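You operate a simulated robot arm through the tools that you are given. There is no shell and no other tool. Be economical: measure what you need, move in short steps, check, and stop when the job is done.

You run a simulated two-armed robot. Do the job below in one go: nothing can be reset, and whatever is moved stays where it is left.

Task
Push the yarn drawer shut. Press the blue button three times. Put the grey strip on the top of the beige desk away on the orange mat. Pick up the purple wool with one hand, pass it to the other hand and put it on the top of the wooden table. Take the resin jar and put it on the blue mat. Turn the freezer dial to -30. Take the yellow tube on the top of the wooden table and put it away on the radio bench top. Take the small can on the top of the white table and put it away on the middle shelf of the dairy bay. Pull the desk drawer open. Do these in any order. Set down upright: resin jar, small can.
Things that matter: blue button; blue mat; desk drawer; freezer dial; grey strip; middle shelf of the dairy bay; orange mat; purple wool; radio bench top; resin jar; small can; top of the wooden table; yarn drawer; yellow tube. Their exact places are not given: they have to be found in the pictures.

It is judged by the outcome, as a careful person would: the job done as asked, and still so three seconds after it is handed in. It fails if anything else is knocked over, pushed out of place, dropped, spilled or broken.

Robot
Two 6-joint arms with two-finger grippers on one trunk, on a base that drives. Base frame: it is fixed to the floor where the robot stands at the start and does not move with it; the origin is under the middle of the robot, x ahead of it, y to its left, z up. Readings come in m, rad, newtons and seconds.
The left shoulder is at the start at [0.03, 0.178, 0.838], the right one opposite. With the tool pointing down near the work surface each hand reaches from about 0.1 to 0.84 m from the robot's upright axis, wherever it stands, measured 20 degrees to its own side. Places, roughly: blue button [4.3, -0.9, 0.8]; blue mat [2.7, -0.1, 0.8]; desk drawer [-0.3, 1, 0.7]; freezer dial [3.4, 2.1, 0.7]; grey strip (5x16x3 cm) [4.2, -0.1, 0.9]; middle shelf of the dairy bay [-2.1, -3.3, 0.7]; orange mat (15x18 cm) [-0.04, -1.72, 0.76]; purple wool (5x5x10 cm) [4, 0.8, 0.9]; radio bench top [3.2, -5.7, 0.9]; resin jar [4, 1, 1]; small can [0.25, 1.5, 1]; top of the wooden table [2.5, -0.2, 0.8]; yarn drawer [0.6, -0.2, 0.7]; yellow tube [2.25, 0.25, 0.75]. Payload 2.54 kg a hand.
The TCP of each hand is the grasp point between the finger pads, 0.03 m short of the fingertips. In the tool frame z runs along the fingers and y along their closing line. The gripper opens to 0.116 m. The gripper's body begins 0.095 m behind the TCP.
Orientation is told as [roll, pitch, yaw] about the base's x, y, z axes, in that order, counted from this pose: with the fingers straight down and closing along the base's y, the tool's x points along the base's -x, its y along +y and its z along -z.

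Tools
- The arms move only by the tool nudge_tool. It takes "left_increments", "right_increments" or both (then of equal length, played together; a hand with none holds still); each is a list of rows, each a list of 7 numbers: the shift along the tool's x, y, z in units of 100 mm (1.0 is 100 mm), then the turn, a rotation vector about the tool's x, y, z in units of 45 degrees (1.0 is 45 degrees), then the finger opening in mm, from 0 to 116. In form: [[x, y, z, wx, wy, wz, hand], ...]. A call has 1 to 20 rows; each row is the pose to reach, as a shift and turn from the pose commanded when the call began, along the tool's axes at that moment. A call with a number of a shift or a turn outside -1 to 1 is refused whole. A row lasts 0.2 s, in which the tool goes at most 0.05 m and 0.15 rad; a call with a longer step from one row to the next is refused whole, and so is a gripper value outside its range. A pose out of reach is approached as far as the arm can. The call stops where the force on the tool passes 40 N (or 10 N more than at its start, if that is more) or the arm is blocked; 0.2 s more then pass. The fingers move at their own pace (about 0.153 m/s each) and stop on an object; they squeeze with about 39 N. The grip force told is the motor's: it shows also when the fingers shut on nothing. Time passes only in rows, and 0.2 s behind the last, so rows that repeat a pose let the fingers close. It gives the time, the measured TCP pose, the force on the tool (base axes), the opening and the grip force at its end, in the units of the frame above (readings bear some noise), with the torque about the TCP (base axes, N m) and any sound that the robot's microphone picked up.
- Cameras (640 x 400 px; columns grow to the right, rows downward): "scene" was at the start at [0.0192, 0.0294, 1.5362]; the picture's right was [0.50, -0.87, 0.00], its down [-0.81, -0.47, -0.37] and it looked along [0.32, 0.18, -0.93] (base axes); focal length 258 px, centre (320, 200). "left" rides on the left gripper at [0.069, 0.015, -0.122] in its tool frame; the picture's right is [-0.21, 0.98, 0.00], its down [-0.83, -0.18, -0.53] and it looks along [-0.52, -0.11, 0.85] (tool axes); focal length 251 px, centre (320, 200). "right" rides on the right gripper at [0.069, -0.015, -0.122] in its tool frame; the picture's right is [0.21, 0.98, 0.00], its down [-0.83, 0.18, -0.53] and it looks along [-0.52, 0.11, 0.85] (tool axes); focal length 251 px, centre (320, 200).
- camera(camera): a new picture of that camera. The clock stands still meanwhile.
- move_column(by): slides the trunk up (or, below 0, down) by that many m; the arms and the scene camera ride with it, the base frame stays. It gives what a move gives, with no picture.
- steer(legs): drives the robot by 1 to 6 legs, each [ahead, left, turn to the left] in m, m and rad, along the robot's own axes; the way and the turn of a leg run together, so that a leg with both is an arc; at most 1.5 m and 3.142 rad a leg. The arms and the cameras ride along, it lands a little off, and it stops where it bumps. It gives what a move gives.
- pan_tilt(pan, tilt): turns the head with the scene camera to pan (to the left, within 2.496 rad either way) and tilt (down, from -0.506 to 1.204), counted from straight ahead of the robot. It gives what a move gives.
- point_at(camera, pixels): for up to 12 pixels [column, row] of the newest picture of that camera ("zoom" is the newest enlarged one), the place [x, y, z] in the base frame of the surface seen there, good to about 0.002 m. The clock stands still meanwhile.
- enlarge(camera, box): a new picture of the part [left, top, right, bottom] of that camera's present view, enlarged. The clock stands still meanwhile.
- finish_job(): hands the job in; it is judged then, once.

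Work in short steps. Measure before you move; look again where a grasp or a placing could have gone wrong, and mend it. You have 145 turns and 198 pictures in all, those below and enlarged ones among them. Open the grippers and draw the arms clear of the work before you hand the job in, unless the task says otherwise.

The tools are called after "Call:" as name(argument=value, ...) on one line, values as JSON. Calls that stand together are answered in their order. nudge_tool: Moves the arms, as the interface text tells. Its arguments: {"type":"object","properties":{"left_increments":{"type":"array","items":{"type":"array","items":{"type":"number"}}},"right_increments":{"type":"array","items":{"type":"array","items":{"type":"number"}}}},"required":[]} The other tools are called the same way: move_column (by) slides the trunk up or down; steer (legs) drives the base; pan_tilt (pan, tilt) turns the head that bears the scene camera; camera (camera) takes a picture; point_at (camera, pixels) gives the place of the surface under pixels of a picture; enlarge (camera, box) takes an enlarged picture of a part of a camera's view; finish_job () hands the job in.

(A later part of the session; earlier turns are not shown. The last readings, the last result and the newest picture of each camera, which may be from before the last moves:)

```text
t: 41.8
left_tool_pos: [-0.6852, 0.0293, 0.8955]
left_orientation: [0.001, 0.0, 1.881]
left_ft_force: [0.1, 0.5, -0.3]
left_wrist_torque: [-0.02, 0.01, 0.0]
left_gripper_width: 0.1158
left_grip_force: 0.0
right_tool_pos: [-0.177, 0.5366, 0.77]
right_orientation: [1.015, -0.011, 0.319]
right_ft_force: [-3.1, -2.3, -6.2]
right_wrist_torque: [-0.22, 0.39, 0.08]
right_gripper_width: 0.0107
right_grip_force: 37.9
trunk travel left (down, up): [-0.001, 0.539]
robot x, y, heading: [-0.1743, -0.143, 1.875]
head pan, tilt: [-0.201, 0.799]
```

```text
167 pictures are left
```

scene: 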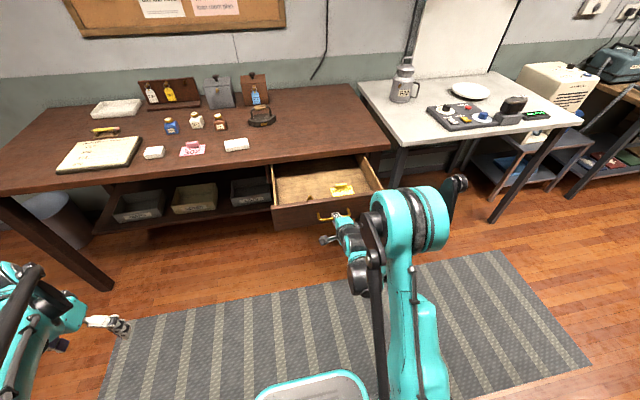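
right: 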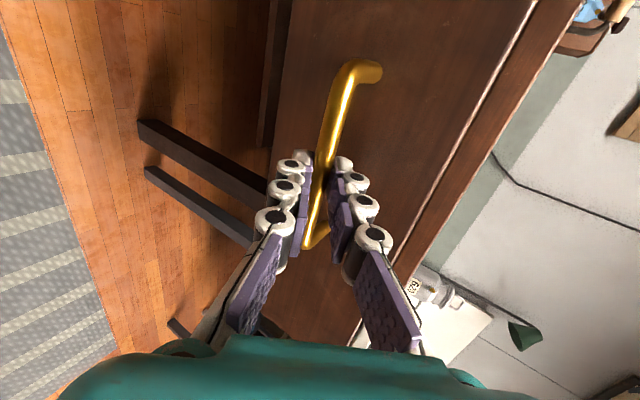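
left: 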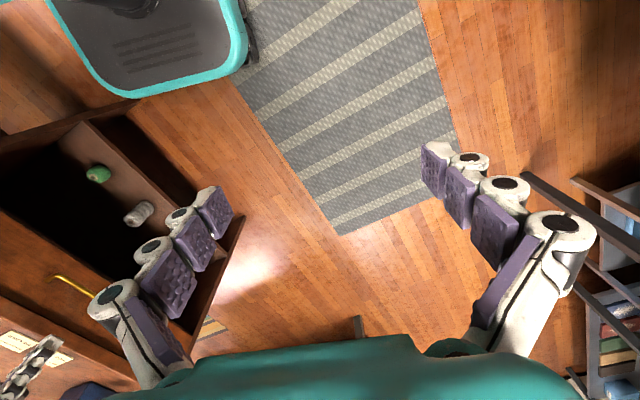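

Opened 0.26 m. I release and draw the hand back, then measure the can and white table.

Call:
nudge_tool(right_increments=[[0, 0, 0, 0, 0, 0, 40], [0, 0, -0.3, 0, 0, 0, 40], [0, 0, -0.7, 0, 0, 0, 40], [0, 0, -1.0, 0, 0, 0, 60]])

Call:
move_column(by=0.2)

Call:
pan_tilt(pan=-0.5, tilt=0.6)

Call:
camera(camera="scene")

```text
t: 42.8
left_tool_pos: [-0.6842, 0.0296, 0.8972]
left_orientation: [-0.001, 0.001, 1.879]
left_ft_force: [-0.3, -0.2, -0.4]
left_wrist_torque: [0.01, -0.02, 0.01]
left_gripper_width: 0.1161
left_grip_force: 0.0
right_tool_pos: [-0.1527, 0.4545, 0.8239]
right_orientation: [1.015, -0.01, 0.316]
right_ft_force: [-0.3, -0.8, 0.5]
right_wrist_torque: [0.01, -0.02, 0.01]
right_gripper_width: 0.0598
right_grip_force: 0.1
right hand out of reach, approached as far as the arm can: row 2, 3, 4
trunk travel left (down, up): [-0.001, 0.539]
robot x, y, heading: [-0.175, -0.1435, 1.881]
head pan, tilt: [-0.201, 0.799]
```

```text
t: 44.9
left_tool_pos: [-0.6835, 0.0299, 1.0956]
left_orientation: [0.001, 0.001, 1.878]
left_ft_force: [-0.8, 0.2, -0.1]
left_wrist_torque: [0.0, -0.03, 0.03]
left_gripper_width: 0.116
left_grip_force: 0.0
right_tool_pos: [-0.1508, 0.4566, 1.0236]
right_orientation: [1.016, -0.011, 0.318]
right_ft_force: [0.6, -0.1, -1.3]
right_wrist_torque: [0.02, -0.02, 0.0]
right_gripper_width: 0.0601
right_grip_force: 0.0
trunk travel left (down, up): [-0.201, 0.339]
robot x, y, heading: [-0.1744, -0.1441, 1.879]
head pan, tilt: [-0.201, 0.799]
```

```text
t: 45.7
left_tool_pos: [-0.6839, 0.0291, 1.0953]
left_orientation: [0.001, 0.001, 1.878]
left_ft_force: [0.2, 0.7, 0.1]
left_wrist_torque: [0.02, 0.02, 0.0]
left_gripper_width: 0.1159
left_grip_force: 0.1
right_tool_pos: [-0.1516, 0.4574, 1.0236]
right_orientation: [1.015, -0.011, 0.318]
right_ft_force: [-1.0, 0.4, -0.2]
right_wrist_torque: [-0.01, 0.03, -0.02]
right_gripper_width: 0.0599
right_grip_force: 0.1
trunk travel left (down, up): [-0.201, 0.339]
robot x, y, heading: [-0.1719, -0.1427, 1.878]
head pan, tilt: [-0.499, 0.6]
```

```text
166 pictures are left
```

scene: 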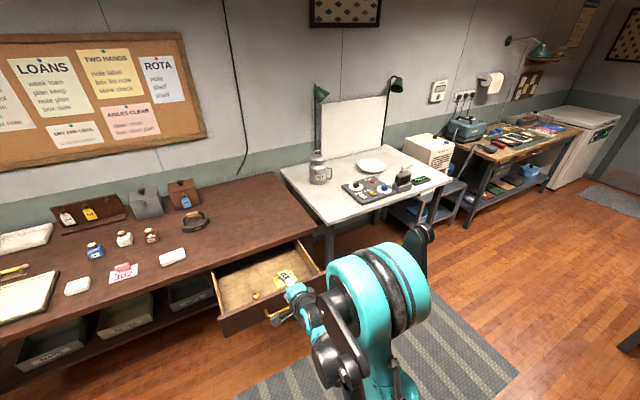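

I measure the white table's edges and the can.

Call:
point_at(camera="scene", pixels=[[328, 220], [285, 168], [445, 178], [386, 200], [320, 172], [318, 160], [329, 174], [318, 181], [345, 190], [312, 245], [318, 155]])

Call:
enlarge(camera="scene", box=[290, 140, 350, 190])

```text
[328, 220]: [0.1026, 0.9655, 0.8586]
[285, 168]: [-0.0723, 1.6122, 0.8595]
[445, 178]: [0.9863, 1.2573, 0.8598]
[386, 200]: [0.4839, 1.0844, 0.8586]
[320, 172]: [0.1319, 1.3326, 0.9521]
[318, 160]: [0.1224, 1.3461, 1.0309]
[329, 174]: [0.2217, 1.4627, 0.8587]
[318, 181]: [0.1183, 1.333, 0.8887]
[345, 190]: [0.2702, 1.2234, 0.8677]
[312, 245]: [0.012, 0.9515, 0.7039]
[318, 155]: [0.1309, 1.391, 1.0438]
```

```text
8.00 times, centred on (320, 165) of scene
```

zoom: 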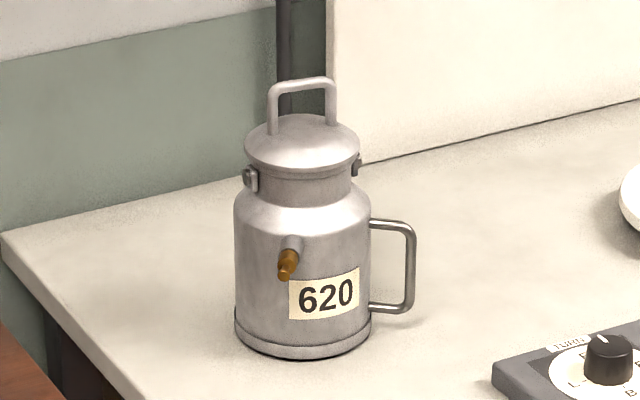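

Can centre ≈ (0.135,1.388), lid top 1.044, bail above. Before choosing a grasp I look at the dairy bay's middle shelf from here.

Call:
pan_tilt(pan=2.28, tilt=0.2)

Call:
enlarge(camera="scene", box=[200, 100, 440, 280])

Call:
camera(camera="scene")

```text
t: 48.2
left_tool_pos: [-0.6839, 0.0293, 1.0961]
left_orientation: [-0.001, 0.001, 1.877]
left_ft_force: [0.7, 0.4, 0.1]
left_wrist_torque: [0.0, -0.02, -0.02]
left_gripper_width: 0.116
left_grip_force: 0.0
right_tool_pos: [-0.1515, 0.4557, 1.0236]
right_orientation: [1.013, -0.01, 0.318]
right_ft_force: [0.3, -0.1, 1.3]
right_wrist_torque: [0.0, 0.02, -0.01]
right_gripper_width: 0.0601
right_grip_force: 0.1
trunk travel left (down, up): [-0.201, 0.339]
robot x, y, heading: [-0.1723, -0.1422, 1.883]
head pan, tilt: [2.279, 0.201]
```

```text
2.22 times, centred on (320, 190) of scene
```

zoom: 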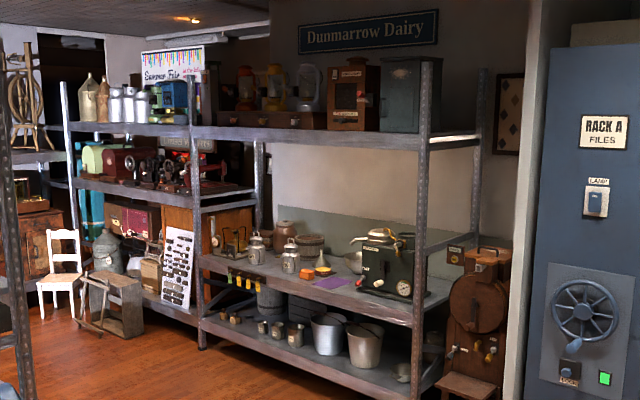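

```text
163 pictures are left
```

scene: 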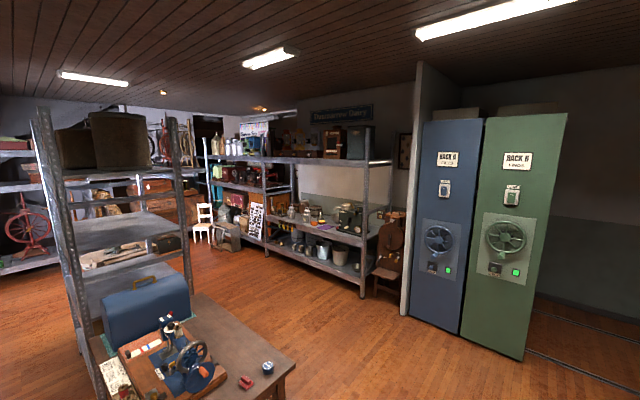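

Call:
point_at(camera="zoom", pixels=[[205, 262], [410, 320], [270, 140], [410, 150], [330, 282], [300, 295], [400, 295], [257, 245], [440, 290], [235, 272], [320, 265], [205, 330]])

```text
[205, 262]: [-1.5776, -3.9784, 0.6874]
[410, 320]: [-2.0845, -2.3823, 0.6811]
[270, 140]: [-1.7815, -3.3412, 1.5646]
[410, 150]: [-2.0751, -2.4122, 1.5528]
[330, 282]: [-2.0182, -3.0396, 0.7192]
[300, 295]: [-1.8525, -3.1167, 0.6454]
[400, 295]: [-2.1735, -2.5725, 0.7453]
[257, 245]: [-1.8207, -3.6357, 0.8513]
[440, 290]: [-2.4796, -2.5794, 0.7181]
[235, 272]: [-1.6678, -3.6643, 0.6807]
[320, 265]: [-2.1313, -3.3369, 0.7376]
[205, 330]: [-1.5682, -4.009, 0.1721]
```

There's 0.8 m clearance above the middle shelf (z≈0.72), so a top grasp by the bail works. I raise the trunk and drive to stand before the white table (route keeps clear of the drawer and yarn table).

Call:
move_column(by=0.15)

Call:
steer(legs=[[0.1, 0, 0], [0, -0.957, 0], [0.5, 0, 0.012]])

Call:
pan_tilt(pan=0.2, tilt=0.9)

Call:
camera(camera="scene")

Call:
camera(camera="left")

```text
t: 49.9
left_tool_pos: [-0.6841, 0.0298, 1.2471]
left_orientation: [0.0, 0.001, 1.878]
left_ft_force: [0.8, 0.4, 0.4]
left_wrist_torque: [-0.02, -0.01, 0.01]
left_gripper_width: 0.1159
left_grip_force: 0.0
right_tool_pos: [-0.1526, 0.4567, 1.1732]
right_orientation: [1.014, -0.011, 0.317]
right_ft_force: [0.1, 0.4, 0.3]
right_wrist_torque: [0.0, -0.03, -0.01]
right_gripper_width: 0.0598
right_grip_force: 0.0
trunk travel left (down, up): [-0.351, 0.189]
robot x, y, heading: [-0.1741, -0.1424, 1.88]
head pan, tilt: [2.279, 0.201]
```

```text
t: 58.2
left_tool_pos: [0.0384, 0.8879, 1.2457]
left_orientation: [-0.001, 0.0, 1.895]
left_ft_force: [0.3, 0.1, -0.2]
left_wrist_torque: [-0.03, 0.02, 0.0]
left_gripper_width: 0.1157
left_grip_force: 0.0
right_tool_pos: [0.5633, 1.323, 1.1741]
right_orientation: [1.016, -0.01, 0.335]
right_ft_force: [0.1, 0.3, 1.2]
right_wrist_torque: [-0.02, 0.0, -0.03]
right_gripper_width: 0.06
right_grip_force: 0.0
trunk travel left (down, up): [-0.351, 0.189]
robot x, y, heading: [0.5544, 0.7223, 1.89]
head pan, tilt: [2.279, 0.201]
```

```text
t: 60.2
left_tool_pos: [0.0387, 0.8872, 1.2462]
left_orientation: [-0.001, 0.0, 1.897]
left_ft_force: [-0.3, -0.7, 0.9]
left_wrist_torque: [0.02, -0.03, -0.01]
left_gripper_width: 0.1163
left_grip_force: 0.0
right_tool_pos: [0.5622, 1.3232, 1.1734]
right_orientation: [1.014, -0.01, 0.334]
right_ft_force: [0.1, -0.6, -0.2]
right_wrist_torque: [0.01, 0.01, -0.04]
right_gripper_width: 0.06
right_grip_force: 0.1
trunk travel left (down, up): [-0.351, 0.189]
robot x, y, heading: [0.5527, 0.7245, 1.896]
head pan, tilt: [0.201, 0.901]
```

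```text
162 pictures are left
```

scene: 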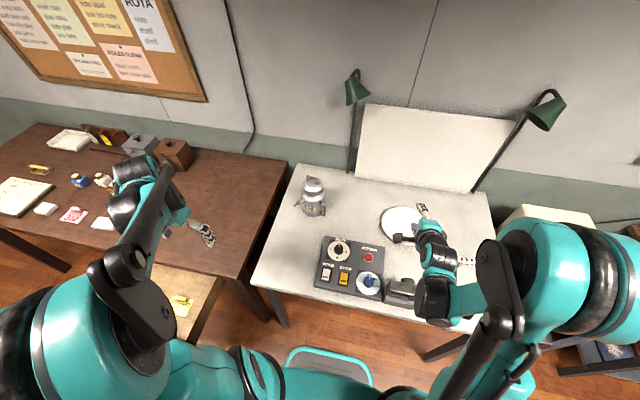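

```text
161 pictures are left
```

left: 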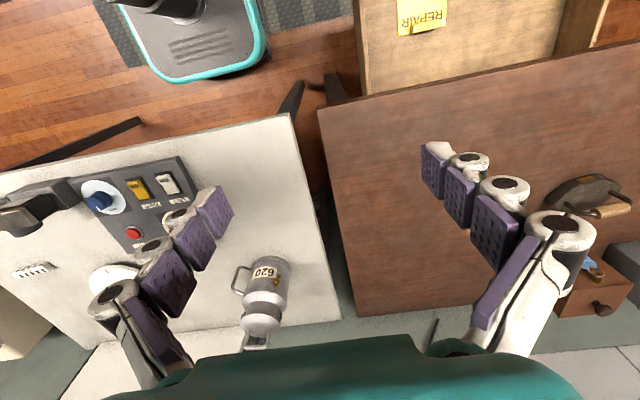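

The can is at (265,290) in the left picture. I measure its bail from the scene camera closer up.

Call:
enlarge(camera="left", box=[210, 240, 310, 360])

Call:
point_at(camera="left", pixels=[[262, 320], [256, 340], [262, 308], [268, 270], [240, 275], [246, 345], [266, 345]])

Call:
enlarge(camera="scene", box=[280, 160, 350, 230])

```text
3.33 times, centred on (260, 300) of left
```

zoom: 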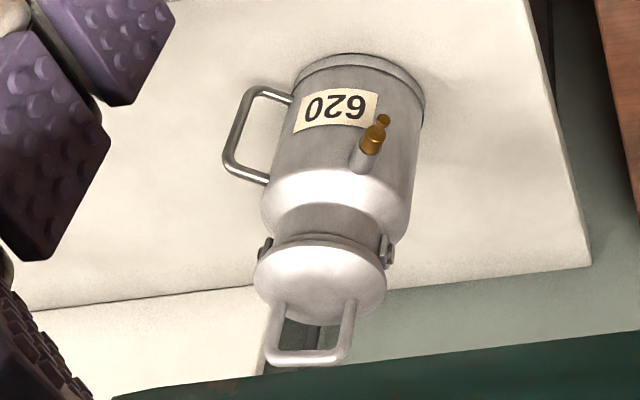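

```text
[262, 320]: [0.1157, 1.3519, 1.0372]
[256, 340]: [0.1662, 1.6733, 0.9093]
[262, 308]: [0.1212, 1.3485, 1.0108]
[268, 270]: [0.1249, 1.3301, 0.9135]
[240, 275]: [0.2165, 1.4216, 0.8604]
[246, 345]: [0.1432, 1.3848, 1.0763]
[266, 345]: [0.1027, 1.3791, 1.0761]
```

```text
5.71 times, centred on (315, 195) of scene
```

zoom: 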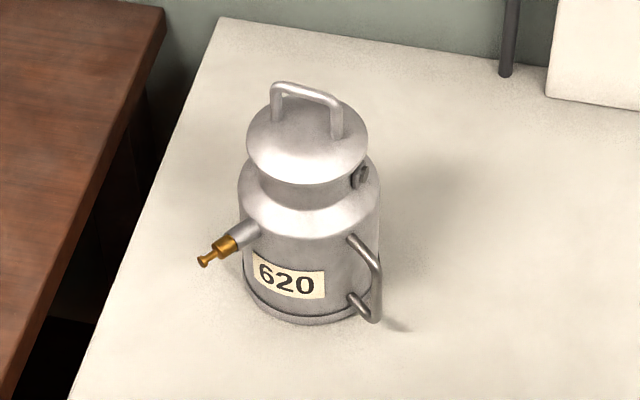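

I measure the bail's bar in the enlarged scene picture.

Call:
point_at(camera="zoom", pixels=[[277, 88], [293, 88], [308, 92], [322, 97], [336, 106], [276, 110], [338, 130], [307, 130]])

```text
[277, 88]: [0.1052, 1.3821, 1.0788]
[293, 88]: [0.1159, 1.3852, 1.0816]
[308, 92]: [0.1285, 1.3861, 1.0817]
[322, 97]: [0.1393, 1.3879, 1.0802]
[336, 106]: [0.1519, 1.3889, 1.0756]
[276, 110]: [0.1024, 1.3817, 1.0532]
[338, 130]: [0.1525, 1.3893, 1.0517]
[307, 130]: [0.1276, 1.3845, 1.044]
```

Bail bar centre (0.128,1.3855), top z 1.083, running at 0.145 rad. I move the left hand over it, turning to close across the bar.

Call:
nudge_tool(left_increments=[[-0.2, -0.16, 0, 0, 0, -0.18, 100], [-0.4, -0.32, 0, 0, 0, -0.36, 80], [-0.6, -0.48, 0, 0, 0, -0.54, 60], [-0.8, -0.64, 0, 0, 0, -0.72, 60], [-1.0, -0.8, 0, 0, 0, -0.9, 60]])

Call:
nudge_tool(left_increments=[[-0.088, -0.2, 0, 0, 0, -0.174, 60], [-0.176, -0.4, 0, 0, 0, -0.348, 60], [-0.264, -0.6, 0, 0, 0, -0.522, 60], [-0.352, -0.8, 0, 0, 0, -0.696, 60], [-0.44, -1.0, 0, 0, 0, -0.87, 60]])

Call:
nudge_tool(left_increments=[[0.09, -0.33, 0, 0, 0, 0, 60], [0.18, -0.66, 0, 0, 0, 0, 60], [0.27, -1.0, 0, 0, 0, 0, 60]])

Call:
camera(camera="left")

```text
t: 61.4
left_tool_pos: [0.0827, 1.0094, 1.2461]
left_orientation: [0.002, 0.001, 2.603]
left_ft_force: [0.8, 0.3, 0.5]
left_wrist_torque: [-0.03, 0.04, 0.01]
left_gripper_width: 0.0598
left_grip_force: 0.1
right_tool_pos: [0.564, 1.3248, 1.1739]
right_orientation: [1.014, -0.011, 0.335]
right_ft_force: [-0.3, 0.1, -0.4]
right_wrist_torque: [-0.01, 0.0, -0.02]
right_gripper_width: 0.0601
right_grip_force: 0.0
trunk travel left (down, up): [-0.351, 0.189]
robot x, y, heading: [0.5534, 0.72, 1.892]
head pan, tilt: [0.201, 0.901]
```

```text
t: 62.6
left_tool_pos: [0.0948, 1.1174, 1.2453]
left_orientation: [0.0, 0.001, -2.994]
left_ft_force: [0.9, 0.0, 0.0]
left_wrist_torque: [0.0, 0.01, 0.01]
left_gripper_width: 0.06
left_grip_force: 0.0
right_tool_pos: [0.5619, 1.3238, 1.1735]
right_orientation: [1.014, -0.01, 0.335]
right_ft_force: [0.2, -0.7, -0.4]
right_wrist_torque: [-0.01, 0.03, -0.01]
right_gripper_width: 0.06
right_grip_force: 0.2
trunk travel left (down, up): [-0.351, 0.189]
robot x, y, heading: [0.5558, 0.725, 1.894]
head pan, tilt: [0.201, 0.901]
```

```text
t: 63.4
left_tool_pos: [0.1084, 1.2181, 1.2458]
left_orientation: [0.001, 0.001, -2.996]
left_ft_force: [1.1, -0.1, -0.3]
left_wrist_torque: [-0.05, 0.01, -0.01]
left_gripper_width: 0.0603
left_grip_force: 0.1
right_tool_pos: [0.5626, 1.3238, 1.1742]
right_orientation: [1.013, -0.01, 0.335]
right_ft_force: [0.5, 1.2, -1.1]
right_wrist_torque: [0.0, 0.02, 0.02]
right_gripper_width: 0.0601
right_grip_force: 0.1
trunk travel left (down, up): [-0.351, 0.189]
robot x, y, heading: [0.5564, 0.7223, 1.897]
head pan, tilt: [0.201, 0.901]
```

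```text
158 pictures are left
```

left: 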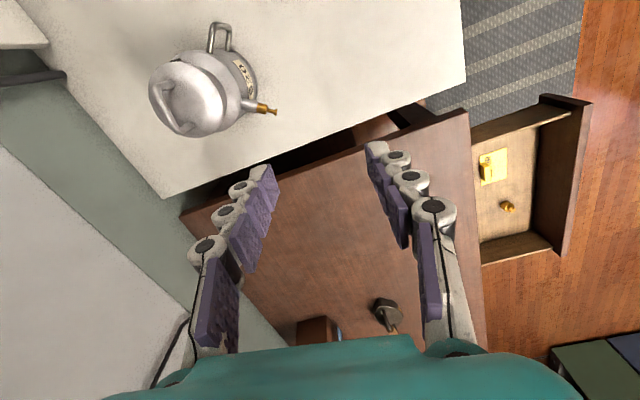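

On track; continue until over the bail, then check.

Call:
nudge_tool(left_increments=[[0.09, -0.33, 0, 0, 0, 0, 60], [0.18, -0.66, 0, 0, 0, 0, 60], [0.27, -1.0, 0, 0, 0, 0, 60]])

Call:
nudge_tool(left_increments=[[0.08, -0.3, 0, 0, 0, 0, 60], [0.17, -0.63, 0, 0, 0, 0, 60]])

Call:
camera(camera="left")

```text
t: 64.2
left_tool_pos: [0.1203, 1.3217, 1.246]
left_orientation: [0.0, -0.001, -2.997]
left_ft_force: [0.3, 0.1, 0.0]
left_wrist_torque: [-0.02, -0.01, -0.02]
left_gripper_width: 0.0602
left_grip_force: 0.0
right_tool_pos: [0.5634, 1.3249, 1.1728]
right_orientation: [1.013, -0.011, 0.335]
right_ft_force: [0.2, -0.2, 0.2]
right_wrist_torque: [0.01, 0.0, 0.02]
right_gripper_width: 0.0599
right_grip_force: 0.1
trunk travel left (down, up): [-0.351, 0.189]
robot x, y, heading: [0.5547, 0.7264, 1.893]
head pan, tilt: [0.201, 0.901]
```

```text
t: 64.8
left_tool_pos: [0.1293, 1.3878, 1.2442]
left_orientation: [0.003, 0.002, -2.997]
left_ft_force: [0.3, 0.6, -0.5]
left_wrist_torque: [-0.02, -0.01, -0.02]
left_gripper_width: 0.06
left_grip_force: 0.0
right_tool_pos: [0.5623, 1.3249, 1.1725]
right_orientation: [1.013, -0.011, 0.335]
right_ft_force: [-0.2, 0.6, -0.5]
right_wrist_torque: [0.03, 0.03, 0.0]
right_gripper_width: 0.0599
right_grip_force: 0.0
trunk travel left (down, up): [-0.351, 0.189]
robot x, y, heading: [0.5558, 0.7238, 1.894]
head pan, tilt: [0.201, 0.901]
```

```text
157 pictures are left
```

left: 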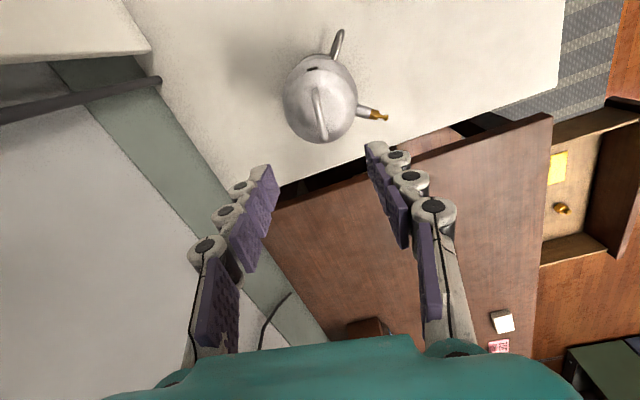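

Aligned with the bail. I descend in two steps and look before closing.

Call:
nudge_tool(left_increments=[[0, 0, 0.3, 0, 0, 0, 50], [0, -0.0, 0.6, 0, 0, 0, 50], [0, 0, 0.9, 0, 0, 0, 50], [0, 0, 1.0, 0, 0, 0, 50]])

Call:
nudge_tool(left_increments=[[0, 0, 0.3, 0, 0, 0, 50], [0, 0, 0.58, 0, 0, 0, 50]])

Call:
camera(camera="left")

```text
t: 65.8
left_tool_pos: [0.1262, 1.3863, 1.1469]
left_orientation: [-0.001, -0.001, -2.997]
left_ft_force: [-0.3, -0.5, -0.2]
left_wrist_torque: [0.01, -0.02, 0.0]
left_gripper_width: 0.0501
left_grip_force: 0.0
right_tool_pos: [0.5618, 1.3247, 1.1747]
right_orientation: [1.014, -0.01, 0.336]
right_ft_force: [-0.7, 1.2, 0.1]
right_wrist_torque: [-0.01, -0.02, 0.02]
right_gripper_width: 0.0599
right_grip_force: 0.0
trunk travel left (down, up): [-0.351, 0.189]
robot x, y, heading: [0.5507, 0.7244, 1.893]
head pan, tilt: [0.201, 0.901]
```

```text
t: 66.4
left_tool_pos: [0.1273, 1.3843, 1.0877]
left_orientation: [0.001, 0.0, -2.997]
left_ft_force: [-0.8, -0.6, 0.3]
left_wrist_torque: [0.01, 0.0, -0.01]
left_gripper_width: 0.0498
left_grip_force: 0.2
right_tool_pos: [0.5632, 1.3239, 1.1739]
right_orientation: [1.014, -0.011, 0.334]
right_ft_force: [0.3, -1.0, -0.1]
right_wrist_torque: [0.0, 0.03, 0.0]
right_gripper_width: 0.0598
right_grip_force: 0.0
trunk travel left (down, up): [-0.351, 0.189]
robot x, y, heading: [0.5527, 0.7212, 1.895]
head pan, tilt: [0.201, 0.901]
```

```text
156 pictures are left
```

left: 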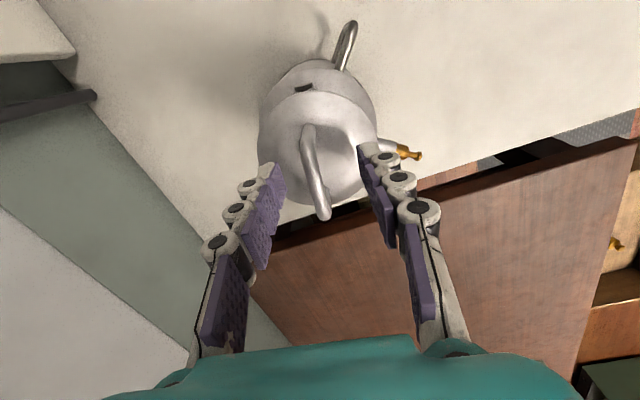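

Bail is between the fingers. I close on it and lift a little.

Call:
nudge_tool(left_increments=[[0, 0, 0.05, 0, 0, 0, 50], [0, 0, 0.05, 0, 0, 0, 0], [0, 0, 0.05, 0, 0, 0, 0], [0, 0, 0.05, 0, 0, 0, 0], [0, 0, -0.15, 0, 0, 0, 0], [0, 0, -0.4, 0, 0, 0, 0]])

Call:
camera(camera="left")

Call:
camera(camera="scene")

```text
t: 67.8
left_tool_pos: [0.1278, 1.3848, 1.1284]
left_orientation: [-0.001, 0.0, -2.996]
left_ft_force: [0.7, 0.0, 0.6]
left_wrist_torque: [-0.01, 0.02, -0.02]
left_gripper_width: 0.0001
left_grip_force: 28.7
right_tool_pos: [0.5633, 1.3217, 1.1735]
right_orientation: [1.012, -0.009, 0.334]
right_ft_force: [0.7, 0.3, 0.8]
right_wrist_torque: [0.04, 0.01, -0.02]
right_gripper_width: 0.0599
right_grip_force: 0.1
trunk travel left (down, up): [-0.351, 0.189]
robot x, y, heading: [0.5513, 0.72, 1.896]
head pan, tilt: [0.201, 0.901]
heard: snap
```

```text
155 pictures are left
```

left: 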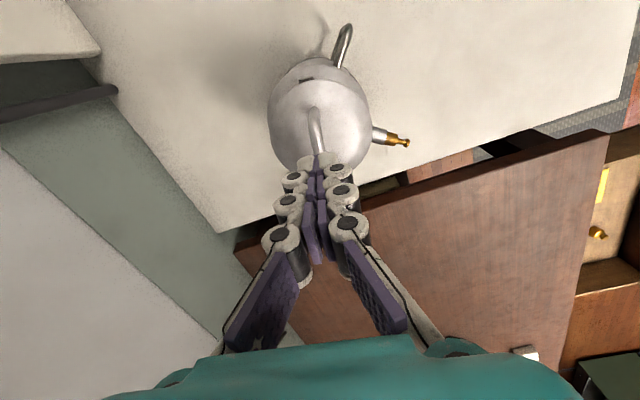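

```text
154 pictures are left
```

scene: 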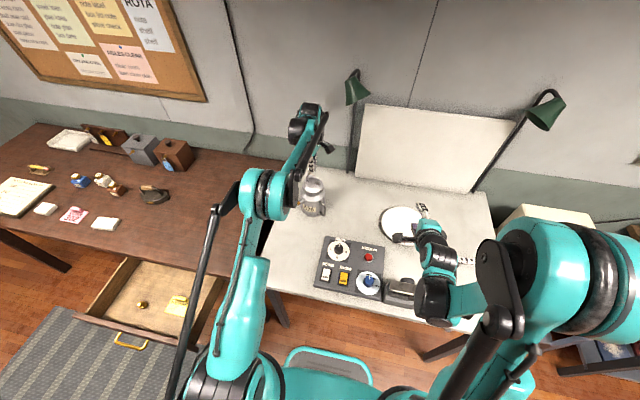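

The fingers closed on nothing and a snap was heard; I inspect the can.

Call:
enlarge(camera="left", box=[240, 0, 440, 180])

Call:
enlarge(camera="scene", box=[280, 140, 350, 230])

```text
2.22 times, centred on (340, 90) of left
```

zoom: 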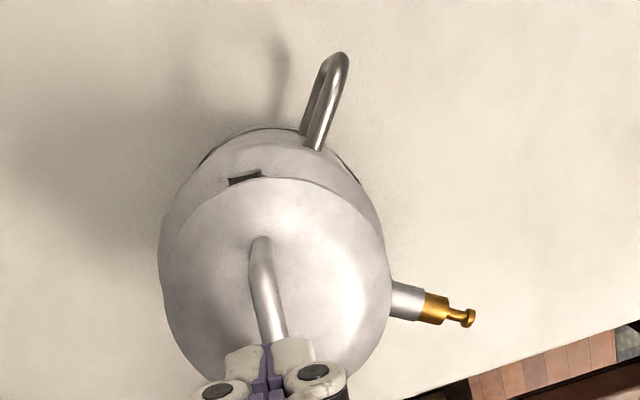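

```text
4.44 times, centred on (315, 185) of scene
```

zoom: 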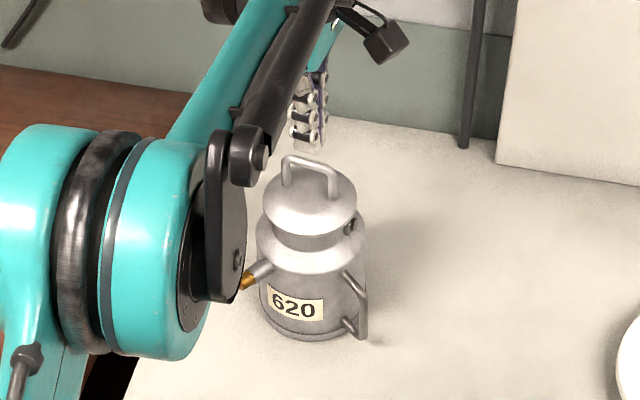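

The can looks intact. I go back down and close without lifting, to see whether the bar is really held.

Call:
nudge_tool(left_increments=[[0, 0, 0, 0, 0, 0, 30], [0, 0, 0.25, 0, 0, 0, 30], [0, 0, 0.47, 0, 0, 0, 30], [0, 0, 0.47, 0, 0, 0, 0], [0, 0, 0.47, 0, 0, 0, 0]])

Call:
enlarge(camera="left", box=[220, 40, 440, 260])

```text
t: 69.0
left_tool_pos: [0.1278, 1.3859, 1.0815]
left_orientation: [0.001, 0.0, -2.996]
left_ft_force: [0.0, 0.0, 0.8]
left_wrist_torque: [0.01, 0.0, 0.01]
left_gripper_width: 0.0058
left_grip_force: 33.9
right_tool_pos: [0.5624, 1.3237, 1.1747]
right_orientation: [1.014, -0.009, 0.337]
right_ft_force: [-0.3, 0.8, -0.1]
right_wrist_torque: [0.01, -0.05, 0.04]
right_gripper_width: 0.0599
right_grip_force: 0.0
trunk travel left (down, up): [-0.351, 0.189]
robot x, y, heading: [0.5541, 0.7233, 1.894]
head pan, tilt: [0.201, 0.901]
```

```text
1.82 times, centred on (330, 150) of left
```

zoom: 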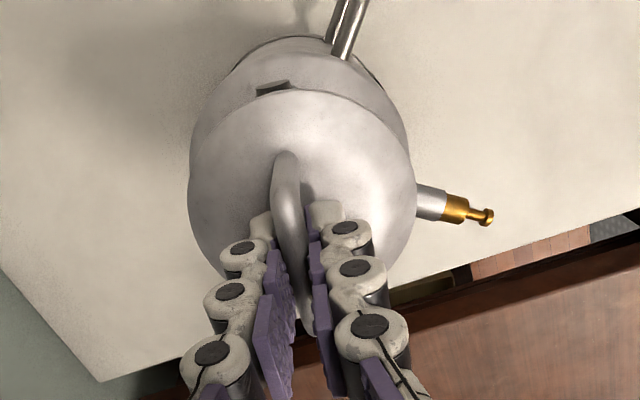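

The bar is held (5.8 mm, 34 N). I lift very slowly and read the load.

Call:
nudge_tool(left_increments=[[0, 0, 0, 0, 0, 0, 0], [0, 0, -0.02, 0, 0, 0, 0], [0, 0, -0.04, 0, 0, 0, 0], [0, 0, -0.06, 0, 0, 0, 0]])

Call:
camera(camera="left")

```text
t: 70.0
left_tool_pos: [0.1286, 1.3858, 1.0874]
left_orientation: [-0.001, 0.001, -2.998]
left_ft_force: [0.0, 0.4, -1.1]
left_wrist_torque: [0.02, 0.0, 0.03]
left_gripper_width: 0.006
left_grip_force: 34.1
right_tool_pos: [0.5615, 1.3229, 1.1739]
right_orientation: [1.014, -0.011, 0.335]
right_ft_force: [-0.2, -0.1, 0.3]
right_wrist_torque: [-0.02, -0.01, -0.03]
right_gripper_width: 0.06
right_grip_force: 0.0
trunk travel left (down, up): [-0.351, 0.189]
robot x, y, heading: [0.5552, 0.7211, 1.893]
head pan, tilt: [0.201, 0.901]
```

```text
150 pictures are left
```

left: 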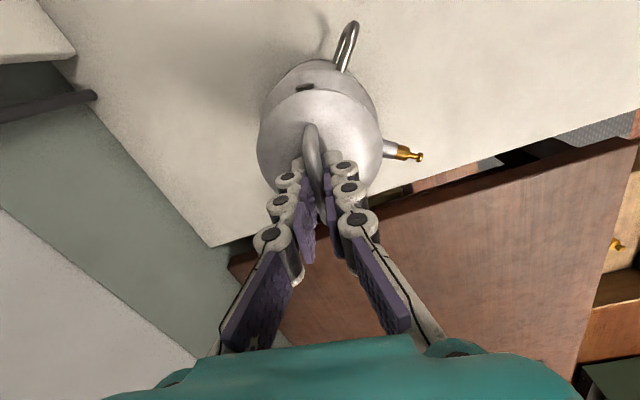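

Load is only ~1 N; it may be either slipping or a light can. I lift 20 mm more slowly and check.

Call:
nudge_tool(left_increments=[[0, 0, -0.03, 0, 0, 0, 0], [0, 0, -0.06, 0, 0, 0, 0], [0, 0, -0.09, 0, 0, 0, 0], [0, 0, -0.12, 0, 0, 0, 0]])

Call:
enlarge(camera="scene", box=[270, 140, 350, 230])

Call:
camera(camera="left")

```text
t: 71.0
left_tool_pos: [0.1277, 1.3867, 1.0984]
left_orientation: [0.0, -0.001, -2.998]
left_ft_force: [-0.4, -0.8, -1.2]
left_wrist_torque: [0.03, 0.01, 0.01]
left_gripper_width: 0.0062
left_grip_force: 33.3
right_tool_pos: [0.5628, 1.3224, 1.1733]
right_orientation: [1.014, -0.012, 0.335]
right_ft_force: [-0.1, 0.6, 1.2]
right_wrist_torque: [-0.04, -0.03, 0.02]
right_gripper_width: 0.0601
right_grip_force: 0.0
trunk travel left (down, up): [-0.351, 0.189]
robot x, y, heading: [0.5537, 0.7247, 1.895]
head pan, tilt: [0.201, 0.901]
```

```text
4.44 times, centred on (310, 185) of scene
```

zoom: 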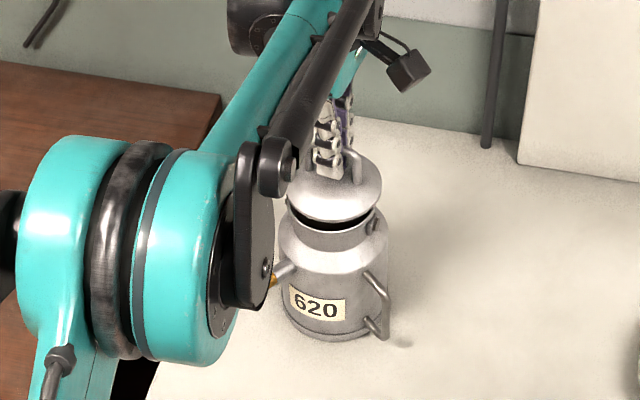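

```text
148 pictures are left
```

left: 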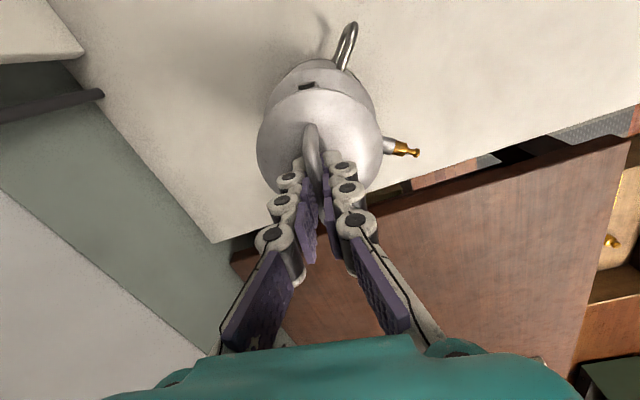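

The scene zoom shows the lid lifting off: it is a separate lid! I lower it back 17 mm, let go, and rise, then inspect.

Call:
nudge_tool(left_increments=[[0, 0, 0.06, 0, 0, 0, 0], [0, 0, 0.12, 0, 0, 0, 0], [0, 0, 0.165, 0, 0, 0, 0], [0, 0, 0.18, 0, 0, 0, 0], [0, 0, 0.18, 0, 0, 0, 40], [0, 0, 0.18, 0, 0, 0, 40], [0, 0, -0.3, 0, 0, 0, 40], [0, 0, -0.8, 0, 0, 0, 60]])

Call:
enlarge(camera="scene", box=[280, 150, 350, 230])

Call:
enlarge(camera="left", box=[240, 0, 440, 180])

```text
t: 72.8
left_tool_pos: [0.1293, 1.3855, 1.1803]
left_orientation: [0.0, -0.002, -2.997]
left_ft_force: [-0.4, -0.2, 0.2]
left_wrist_torque: [-0.01, 0.01, 0.03]
left_gripper_width: 0.0602
left_grip_force: 0.0
right_tool_pos: [0.5637, 1.3227, 1.1741]
right_orientation: [1.014, -0.011, 0.336]
right_ft_force: [-1.1, 0.6, -0.5]
right_wrist_torque: [0.05, -0.05, 0.02]
right_gripper_width: 0.0601
right_grip_force: 0.1
trunk travel left (down, up): [-0.351, 0.189]
robot x, y, heading: [0.5512, 0.7196, 1.895]
head pan, tilt: [0.201, 0.901]
```

```text
5.00 times, centred on (315, 190) of scene
```

zoom: 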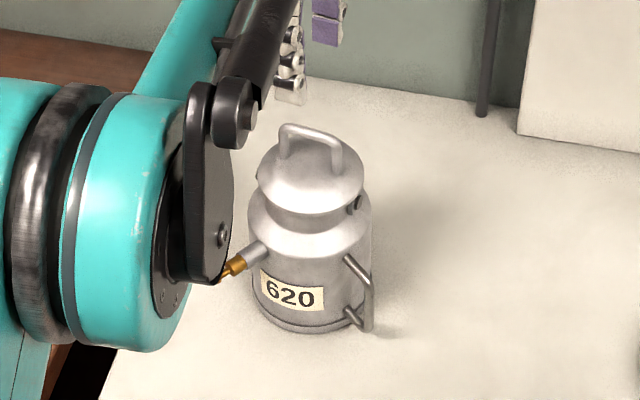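

```text
2.22 times, centred on (340, 90) of left
```

zoom: 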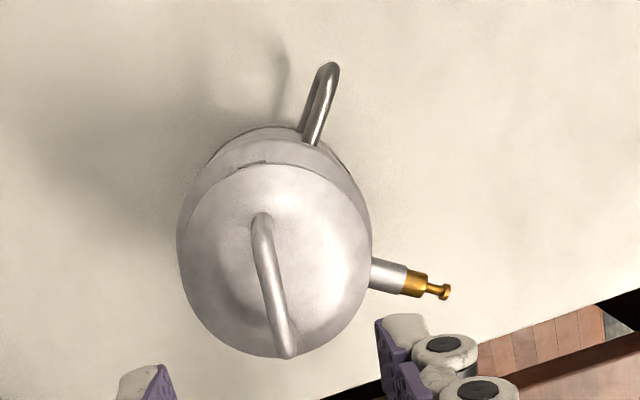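

I measure lid height and body dimensions.

Call:
point_at(camera="zoom", pixels=[[262, 222], [290, 345], [275, 280], [328, 70], [311, 140], [385, 275], [440, 293], [210, 250], [345, 250], [270, 170], [245, 143]])

Call:
camera(camera="right")

```text
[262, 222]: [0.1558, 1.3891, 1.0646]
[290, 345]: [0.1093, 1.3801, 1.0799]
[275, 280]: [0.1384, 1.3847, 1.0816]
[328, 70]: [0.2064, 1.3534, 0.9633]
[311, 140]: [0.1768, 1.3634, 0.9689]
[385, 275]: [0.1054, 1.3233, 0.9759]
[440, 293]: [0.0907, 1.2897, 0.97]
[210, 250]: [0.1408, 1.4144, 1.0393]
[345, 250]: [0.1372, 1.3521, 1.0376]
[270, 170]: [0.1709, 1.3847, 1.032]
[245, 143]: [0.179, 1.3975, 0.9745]
```

```text
145 pictures are left
```

right: 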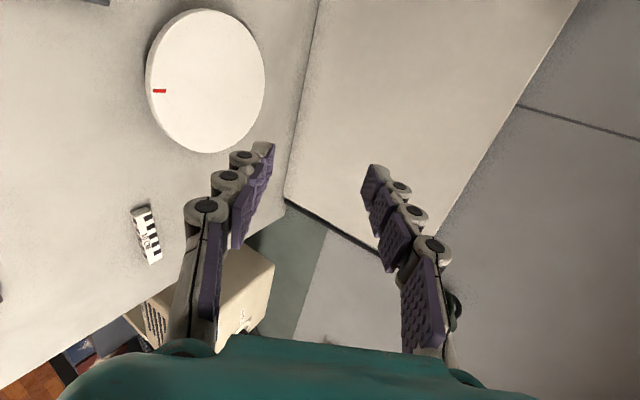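

Lid is seated again (bail 1.0816). Lid is removable, so I'll hold the can by its side handle instead (handle outer top at (0.206,1.353,0.963), radial direction -0.39 rad), pinching the loop from above. I move there and turn.

Call:
nudge_tool(left_increments=[[0.16, 0.1, 0, 0, 0, 0.172, 60], [0.32, 0.19, 0, 0, 0, 0.343, 60], [0.48, 0.29, 0, 0, 0, 0.515, 60], [0.64, 0.382, 0, 0, 0, 0.686, 60]])

Call:
camera(camera="left")

```text
t: 73.8
left_tool_pos: [0.1993, 1.3567, 1.1796]
left_orientation: [0.0, 0.001, 2.744]
left_ft_force: [0.6, -0.6, -1.0]
left_wrist_torque: [0.04, 0.01, -0.01]
left_gripper_width: 0.0602
left_grip_force: 0.0
right_tool_pos: [0.564, 1.3234, 1.1741]
right_orientation: [1.015, -0.011, 0.334]
right_ft_force: [-0.6, -0.2, -1.0]
right_wrist_torque: [-0.02, 0.0, 0.02]
right_gripper_width: 0.06
right_grip_force: 0.1
trunk travel left (down, up): [-0.351, 0.189]
robot x, y, heading: [0.5567, 0.7234, 1.898]
head pan, tilt: [0.201, 0.901]
```

```text
144 pictures are left
```

left: 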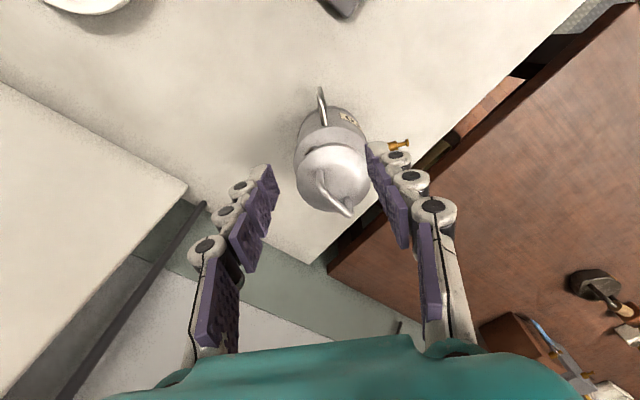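

The handle (322,105) lies in the closing plane. I measure it.

Call:
enlarge(camera="left", box=[270, 60, 390, 200])

Call:
point_at(camera="left", pixels=[[321, 92], [322, 105], [324, 120], [323, 98]])

```text
2.86 times, centred on (330, 130) of left
```

zoom: 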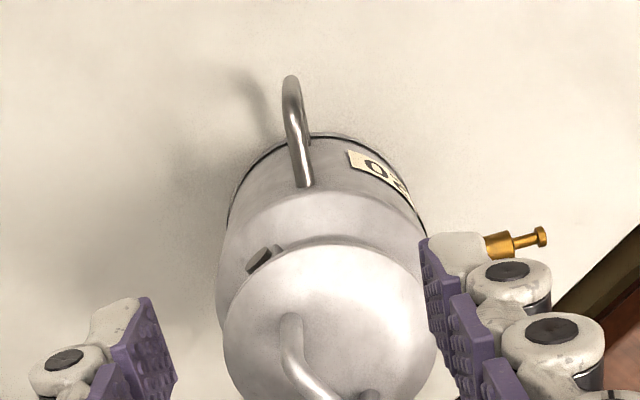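

```text
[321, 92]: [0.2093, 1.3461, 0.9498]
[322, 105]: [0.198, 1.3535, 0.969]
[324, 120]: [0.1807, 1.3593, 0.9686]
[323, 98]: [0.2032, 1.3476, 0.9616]
```

Handle line passes 5 mm to the +y tool side; I correct that and descend in steps.

Call:
nudge_tool(left_increments=[[0.02, 0.05, 0.3, 0, 0, 0, 50], [0.02, 0.05, 0.6, 0, 0, 0, 40], [0.02, 0.05, 0.9, 0, 0, 0, 40], [0.02, 0.05, 1.0, 0, 0, 0, 40]])

Call:
nudge_tool(left_increments=[[0, 0, 0.25, 0, 0, 0, 40], [0, 0, 0.5, 0, 0, 0, 40], [0, 0, 0.75, 0, 0, 0, 40]])

Call:
camera(camera="left")

```text
t: 74.8
left_tool_pos: [0.1977, 1.3532, 1.0793]
left_orientation: [0.0, 0.0, 2.748]
left_ft_force: [0.1, -0.2, -0.1]
left_wrist_torque: [-0.03, 0.02, 0.01]
left_gripper_width: 0.0399
left_grip_force: 0.1
right_tool_pos: [0.5623, 1.3242, 1.1731]
right_orientation: [1.014, -0.011, 0.334]
right_ft_force: [0.3, 0.6, 0.9]
right_wrist_torque: [-0.01, -0.01, 0.0]
right_gripper_width: 0.0602
right_grip_force: 0.1
trunk travel left (down, up): [-0.351, 0.189]
robot x, y, heading: [0.5527, 0.7209, 1.895]
head pan, tilt: [0.201, 0.901]
```

```text
t: 75.6
left_tool_pos: [0.2, 1.3537, 1.0025]
left_orientation: [0.001, -0.001, 2.746]
left_ft_force: [-0.6, 0.4, -0.3]
left_wrist_torque: [-0.04, -0.02, -0.02]
left_gripper_width: 0.0399
left_grip_force: 0.1
right_tool_pos: [0.5624, 1.3243, 1.1732]
right_orientation: [1.016, -0.011, 0.335]
right_ft_force: [0.4, 0.0, 0.2]
right_wrist_torque: [0.03, 0.0, 0.02]
right_gripper_width: 0.0601
right_grip_force: 0.1
trunk travel left (down, up): [-0.351, 0.189]
robot x, y, heading: [0.5514, 0.7221, 1.891]
head pan, tilt: [0.201, 0.901]
```

```text
142 pictures are left
```

left: 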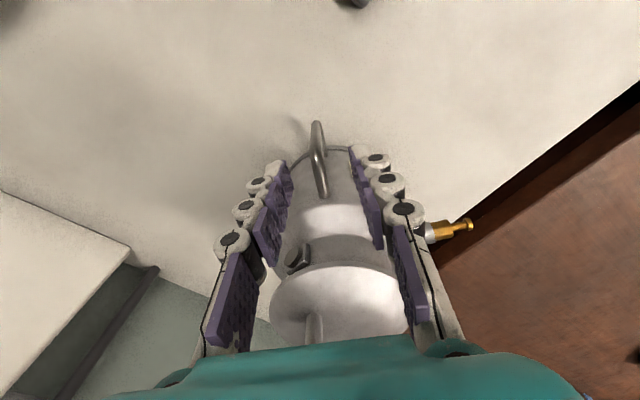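

Handle is centred between the fingers. Final descent to z 0.94, close, then check before lifting.

Call:
nudge_tool(left_increments=[[0, 0, 0.2, 0, 0, 0, 40], [0, 0, 0.4, 0, 0, 0, 40], [0, 0, 0.62, 0, 0, 0, 40], [0, 0, 0.62, 0, 0, 0, 0], [0, 0, 0.62, 0, 0, 0, 0], [0, 0, 0.62, 0, 0, 0, 0]])

Call:
camera(camera="left")

```text
t: 77.0
left_tool_pos: [0.1988, 1.352, 0.9425]
left_orientation: [0.0, 0.001, 2.747]
left_ft_force: [-0.5, 1.0, -0.2]
left_wrist_torque: [0.02, -0.02, 0.01]
left_gripper_width: 0.0079
left_grip_force: 35.5
right_tool_pos: [0.5634, 1.3245, 1.1755]
right_orientation: [1.013, -0.01, 0.335]
right_ft_force: [-0.1, -0.2, 0.8]
right_wrist_torque: [-0.02, 0.02, -0.02]
right_gripper_width: 0.06
right_grip_force: 0.1
trunk travel left (down, up): [-0.351, 0.189]
robot x, y, heading: [0.5502, 0.7249, 1.897]
head pan, tilt: [0.201, 0.901]
```

```text
141 pictures are left
```

left: 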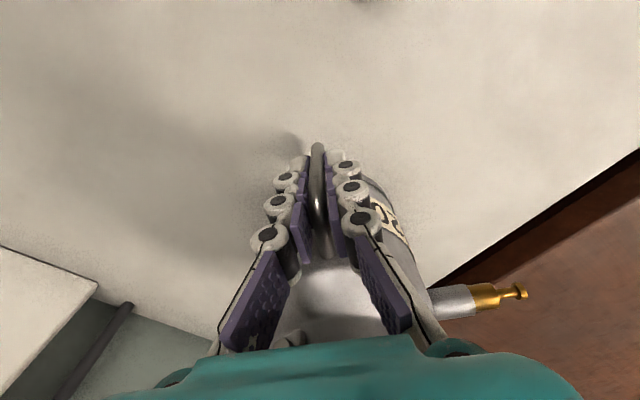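

Gripped (7.9 mm). I lift slowly 40 mm and check load and tilt.

Call:
nudge_tool(left_increments=[[0, 0, -0.04, 0, 0, 0, 0], [0, 0, -0.1, 0, 0, 0, 0], [0, 0, -0.2, 0, 0, 0, 0], [0, 0, -0.3, 0, 0, 0, 0], [0, 0, -0.4, 0, 0, 0, 0]])

Call:
enlarge(camera="scene", box=[270, 140, 360, 230])

Call:
camera(camera="left")

```text
t: 78.2
left_tool_pos: [0.1971, 1.352, 0.9808]
left_orientation: [0.0, 0.0, 2.747]
left_ft_force: [0.0, 0.1, -6.1]
left_wrist_torque: [-0.18, -0.42, -0.04]
left_gripper_width: 0.008
left_grip_force: 36.0
right_tool_pos: [0.5631, 1.3239, 1.1742]
right_orientation: [1.016, -0.01, 0.335]
right_ft_force: [-0.7, -1.0, -0.1]
right_wrist_torque: [-0.01, -0.02, 0.02]
right_gripper_width: 0.0602
right_grip_force: 0.1
trunk travel left (down, up): [-0.351, 0.189]
robot x, y, heading: [0.5565, 0.7241, 1.902]
head pan, tilt: [0.201, 0.901]
```

```text
4.44 times, centred on (315, 185) of scene
```

zoom: 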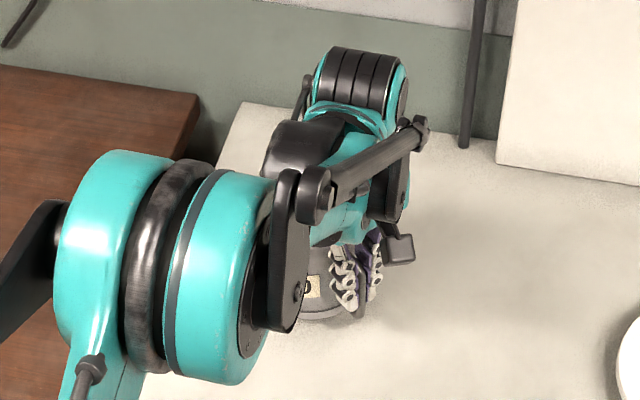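

```text
139 pictures are left
```

left: 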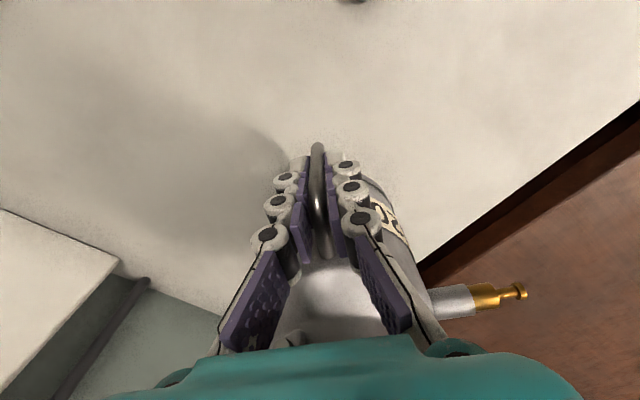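

The can is held firmly (6 N, no tilt, lid on). I raise the trunk, back away from the table, and look toward the dairy bay route.

Call:
move_column(by=0.12)

Call:
steer(legs=[[-0.3, 0, 0]])

Call:
nudge_tool(left_increments=[[0.1, 0.2, 0, 0, 0, 0, 0], [0.2, 0.4, 0, 0, 0, 0, 0], [0.3, 0.6, 0, 0, 0, 0, 0], [0.4, 0.8, 0, 0, 0, 0, 0], [0.5, 1.0, 0, 0, 0, 0, 0]])

Call:
pan_tilt(pan=1.9, tilt=0.5)

Call:
camera(camera="scene")

Call:
camera(camera="left")

```text
t: 79.7
left_tool_pos: [0.1974, 1.3523, 1.1008]
left_orientation: [0.001, 0.0, 2.748]
left_ft_force: [-0.1, -0.4, -5.9]
left_wrist_torque: [-0.18, -0.45, 0.01]
left_gripper_width: 0.008
left_grip_force: 36.0
right_tool_pos: [0.5624, 1.3232, 1.2937]
right_orientation: [1.014, -0.013, 0.334]
right_ft_force: [0.1, 0.3, -0.5]
right_wrist_torque: [0.0, 0.0, 0.02]
right_gripper_width: 0.06
right_grip_force: 0.0
trunk travel left (down, up): [-0.471, 0.069]
robot x, y, heading: [0.5557, 0.7222, 1.892]
head pan, tilt: [0.201, 0.901]
```

```text
t: 81.8
left_tool_pos: [0.2955, 1.0651, 1.1007]
left_orientation: [0.0, 0.001, 2.744]
left_ft_force: [0.0, 0.2, -6.5]
left_wrist_torque: [-0.17, -0.41, 0.0]
left_gripper_width: 0.0081
left_grip_force: 36.0
right_tool_pos: [0.6616, 1.0361, 1.2941]
right_orientation: [1.012, -0.01, 0.331]
right_ft_force: [-0.6, -0.8, 0.1]
right_wrist_torque: [0.02, 0.0, -0.01]
right_gripper_width: 0.0601
right_grip_force: 0.1
trunk travel left (down, up): [-0.471, 0.069]
robot x, y, heading: [0.6516, 0.4359, 1.891]
head pan, tilt: [0.201, 0.901]
```

```text
t: 83.0
left_tool_pos: [0.3035, 0.9528, 1.101]
left_orientation: [-0.001, 0.0, 2.744]
left_ft_force: [-0.5, -0.5, -6.1]
left_wrist_torque: [-0.13, -0.45, 0.0]
left_gripper_width: 0.0079
left_grip_force: 36.1
right_tool_pos: [0.6608, 1.0346, 1.2948]
right_orientation: [1.015, -0.011, 0.331]
right_ft_force: [0.2, 0.1, -0.6]
right_wrist_torque: [0.02, -0.01, 0.0]
right_gripper_width: 0.0601
right_grip_force: 0.0
trunk travel left (down, up): [-0.471, 0.069]
robot x, y, heading: [0.6488, 0.4351, 1.891]
head pan, tilt: [0.201, 0.901]
```

```text
t: 84.7
left_tool_pos: [0.3031, 0.9558, 1.1003]
left_orientation: [0.0, 0.0, 2.744]
left_ft_force: [0.8, 0.0, -6.2]
left_wrist_torque: [-0.19, -0.44, -0.03]
left_gripper_width: 0.0081
left_grip_force: 36.0
right_tool_pos: [0.6609, 1.0354, 1.2945]
right_orientation: [1.015, -0.012, 0.33]
right_ft_force: [0.3, -0.2, 0.0]
right_wrist_torque: [0.01, 0.03, 0.02]
right_gripper_width: 0.0599
right_grip_force: 0.0
trunk travel left (down, up): [-0.471, 0.069]
robot x, y, heading: [0.6492, 0.4376, 1.889]
head pan, tilt: [1.901, 0.499]
```

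```text
138 pictures are left
```

scene: 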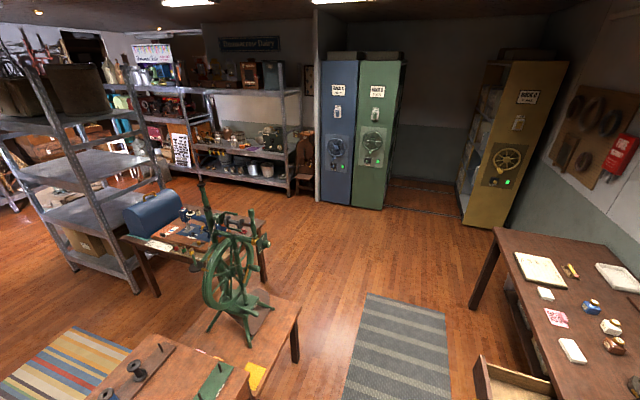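

```text
137 pictures are left
```

left: 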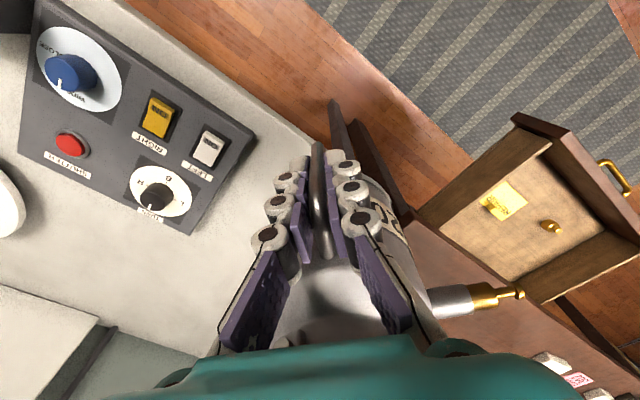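

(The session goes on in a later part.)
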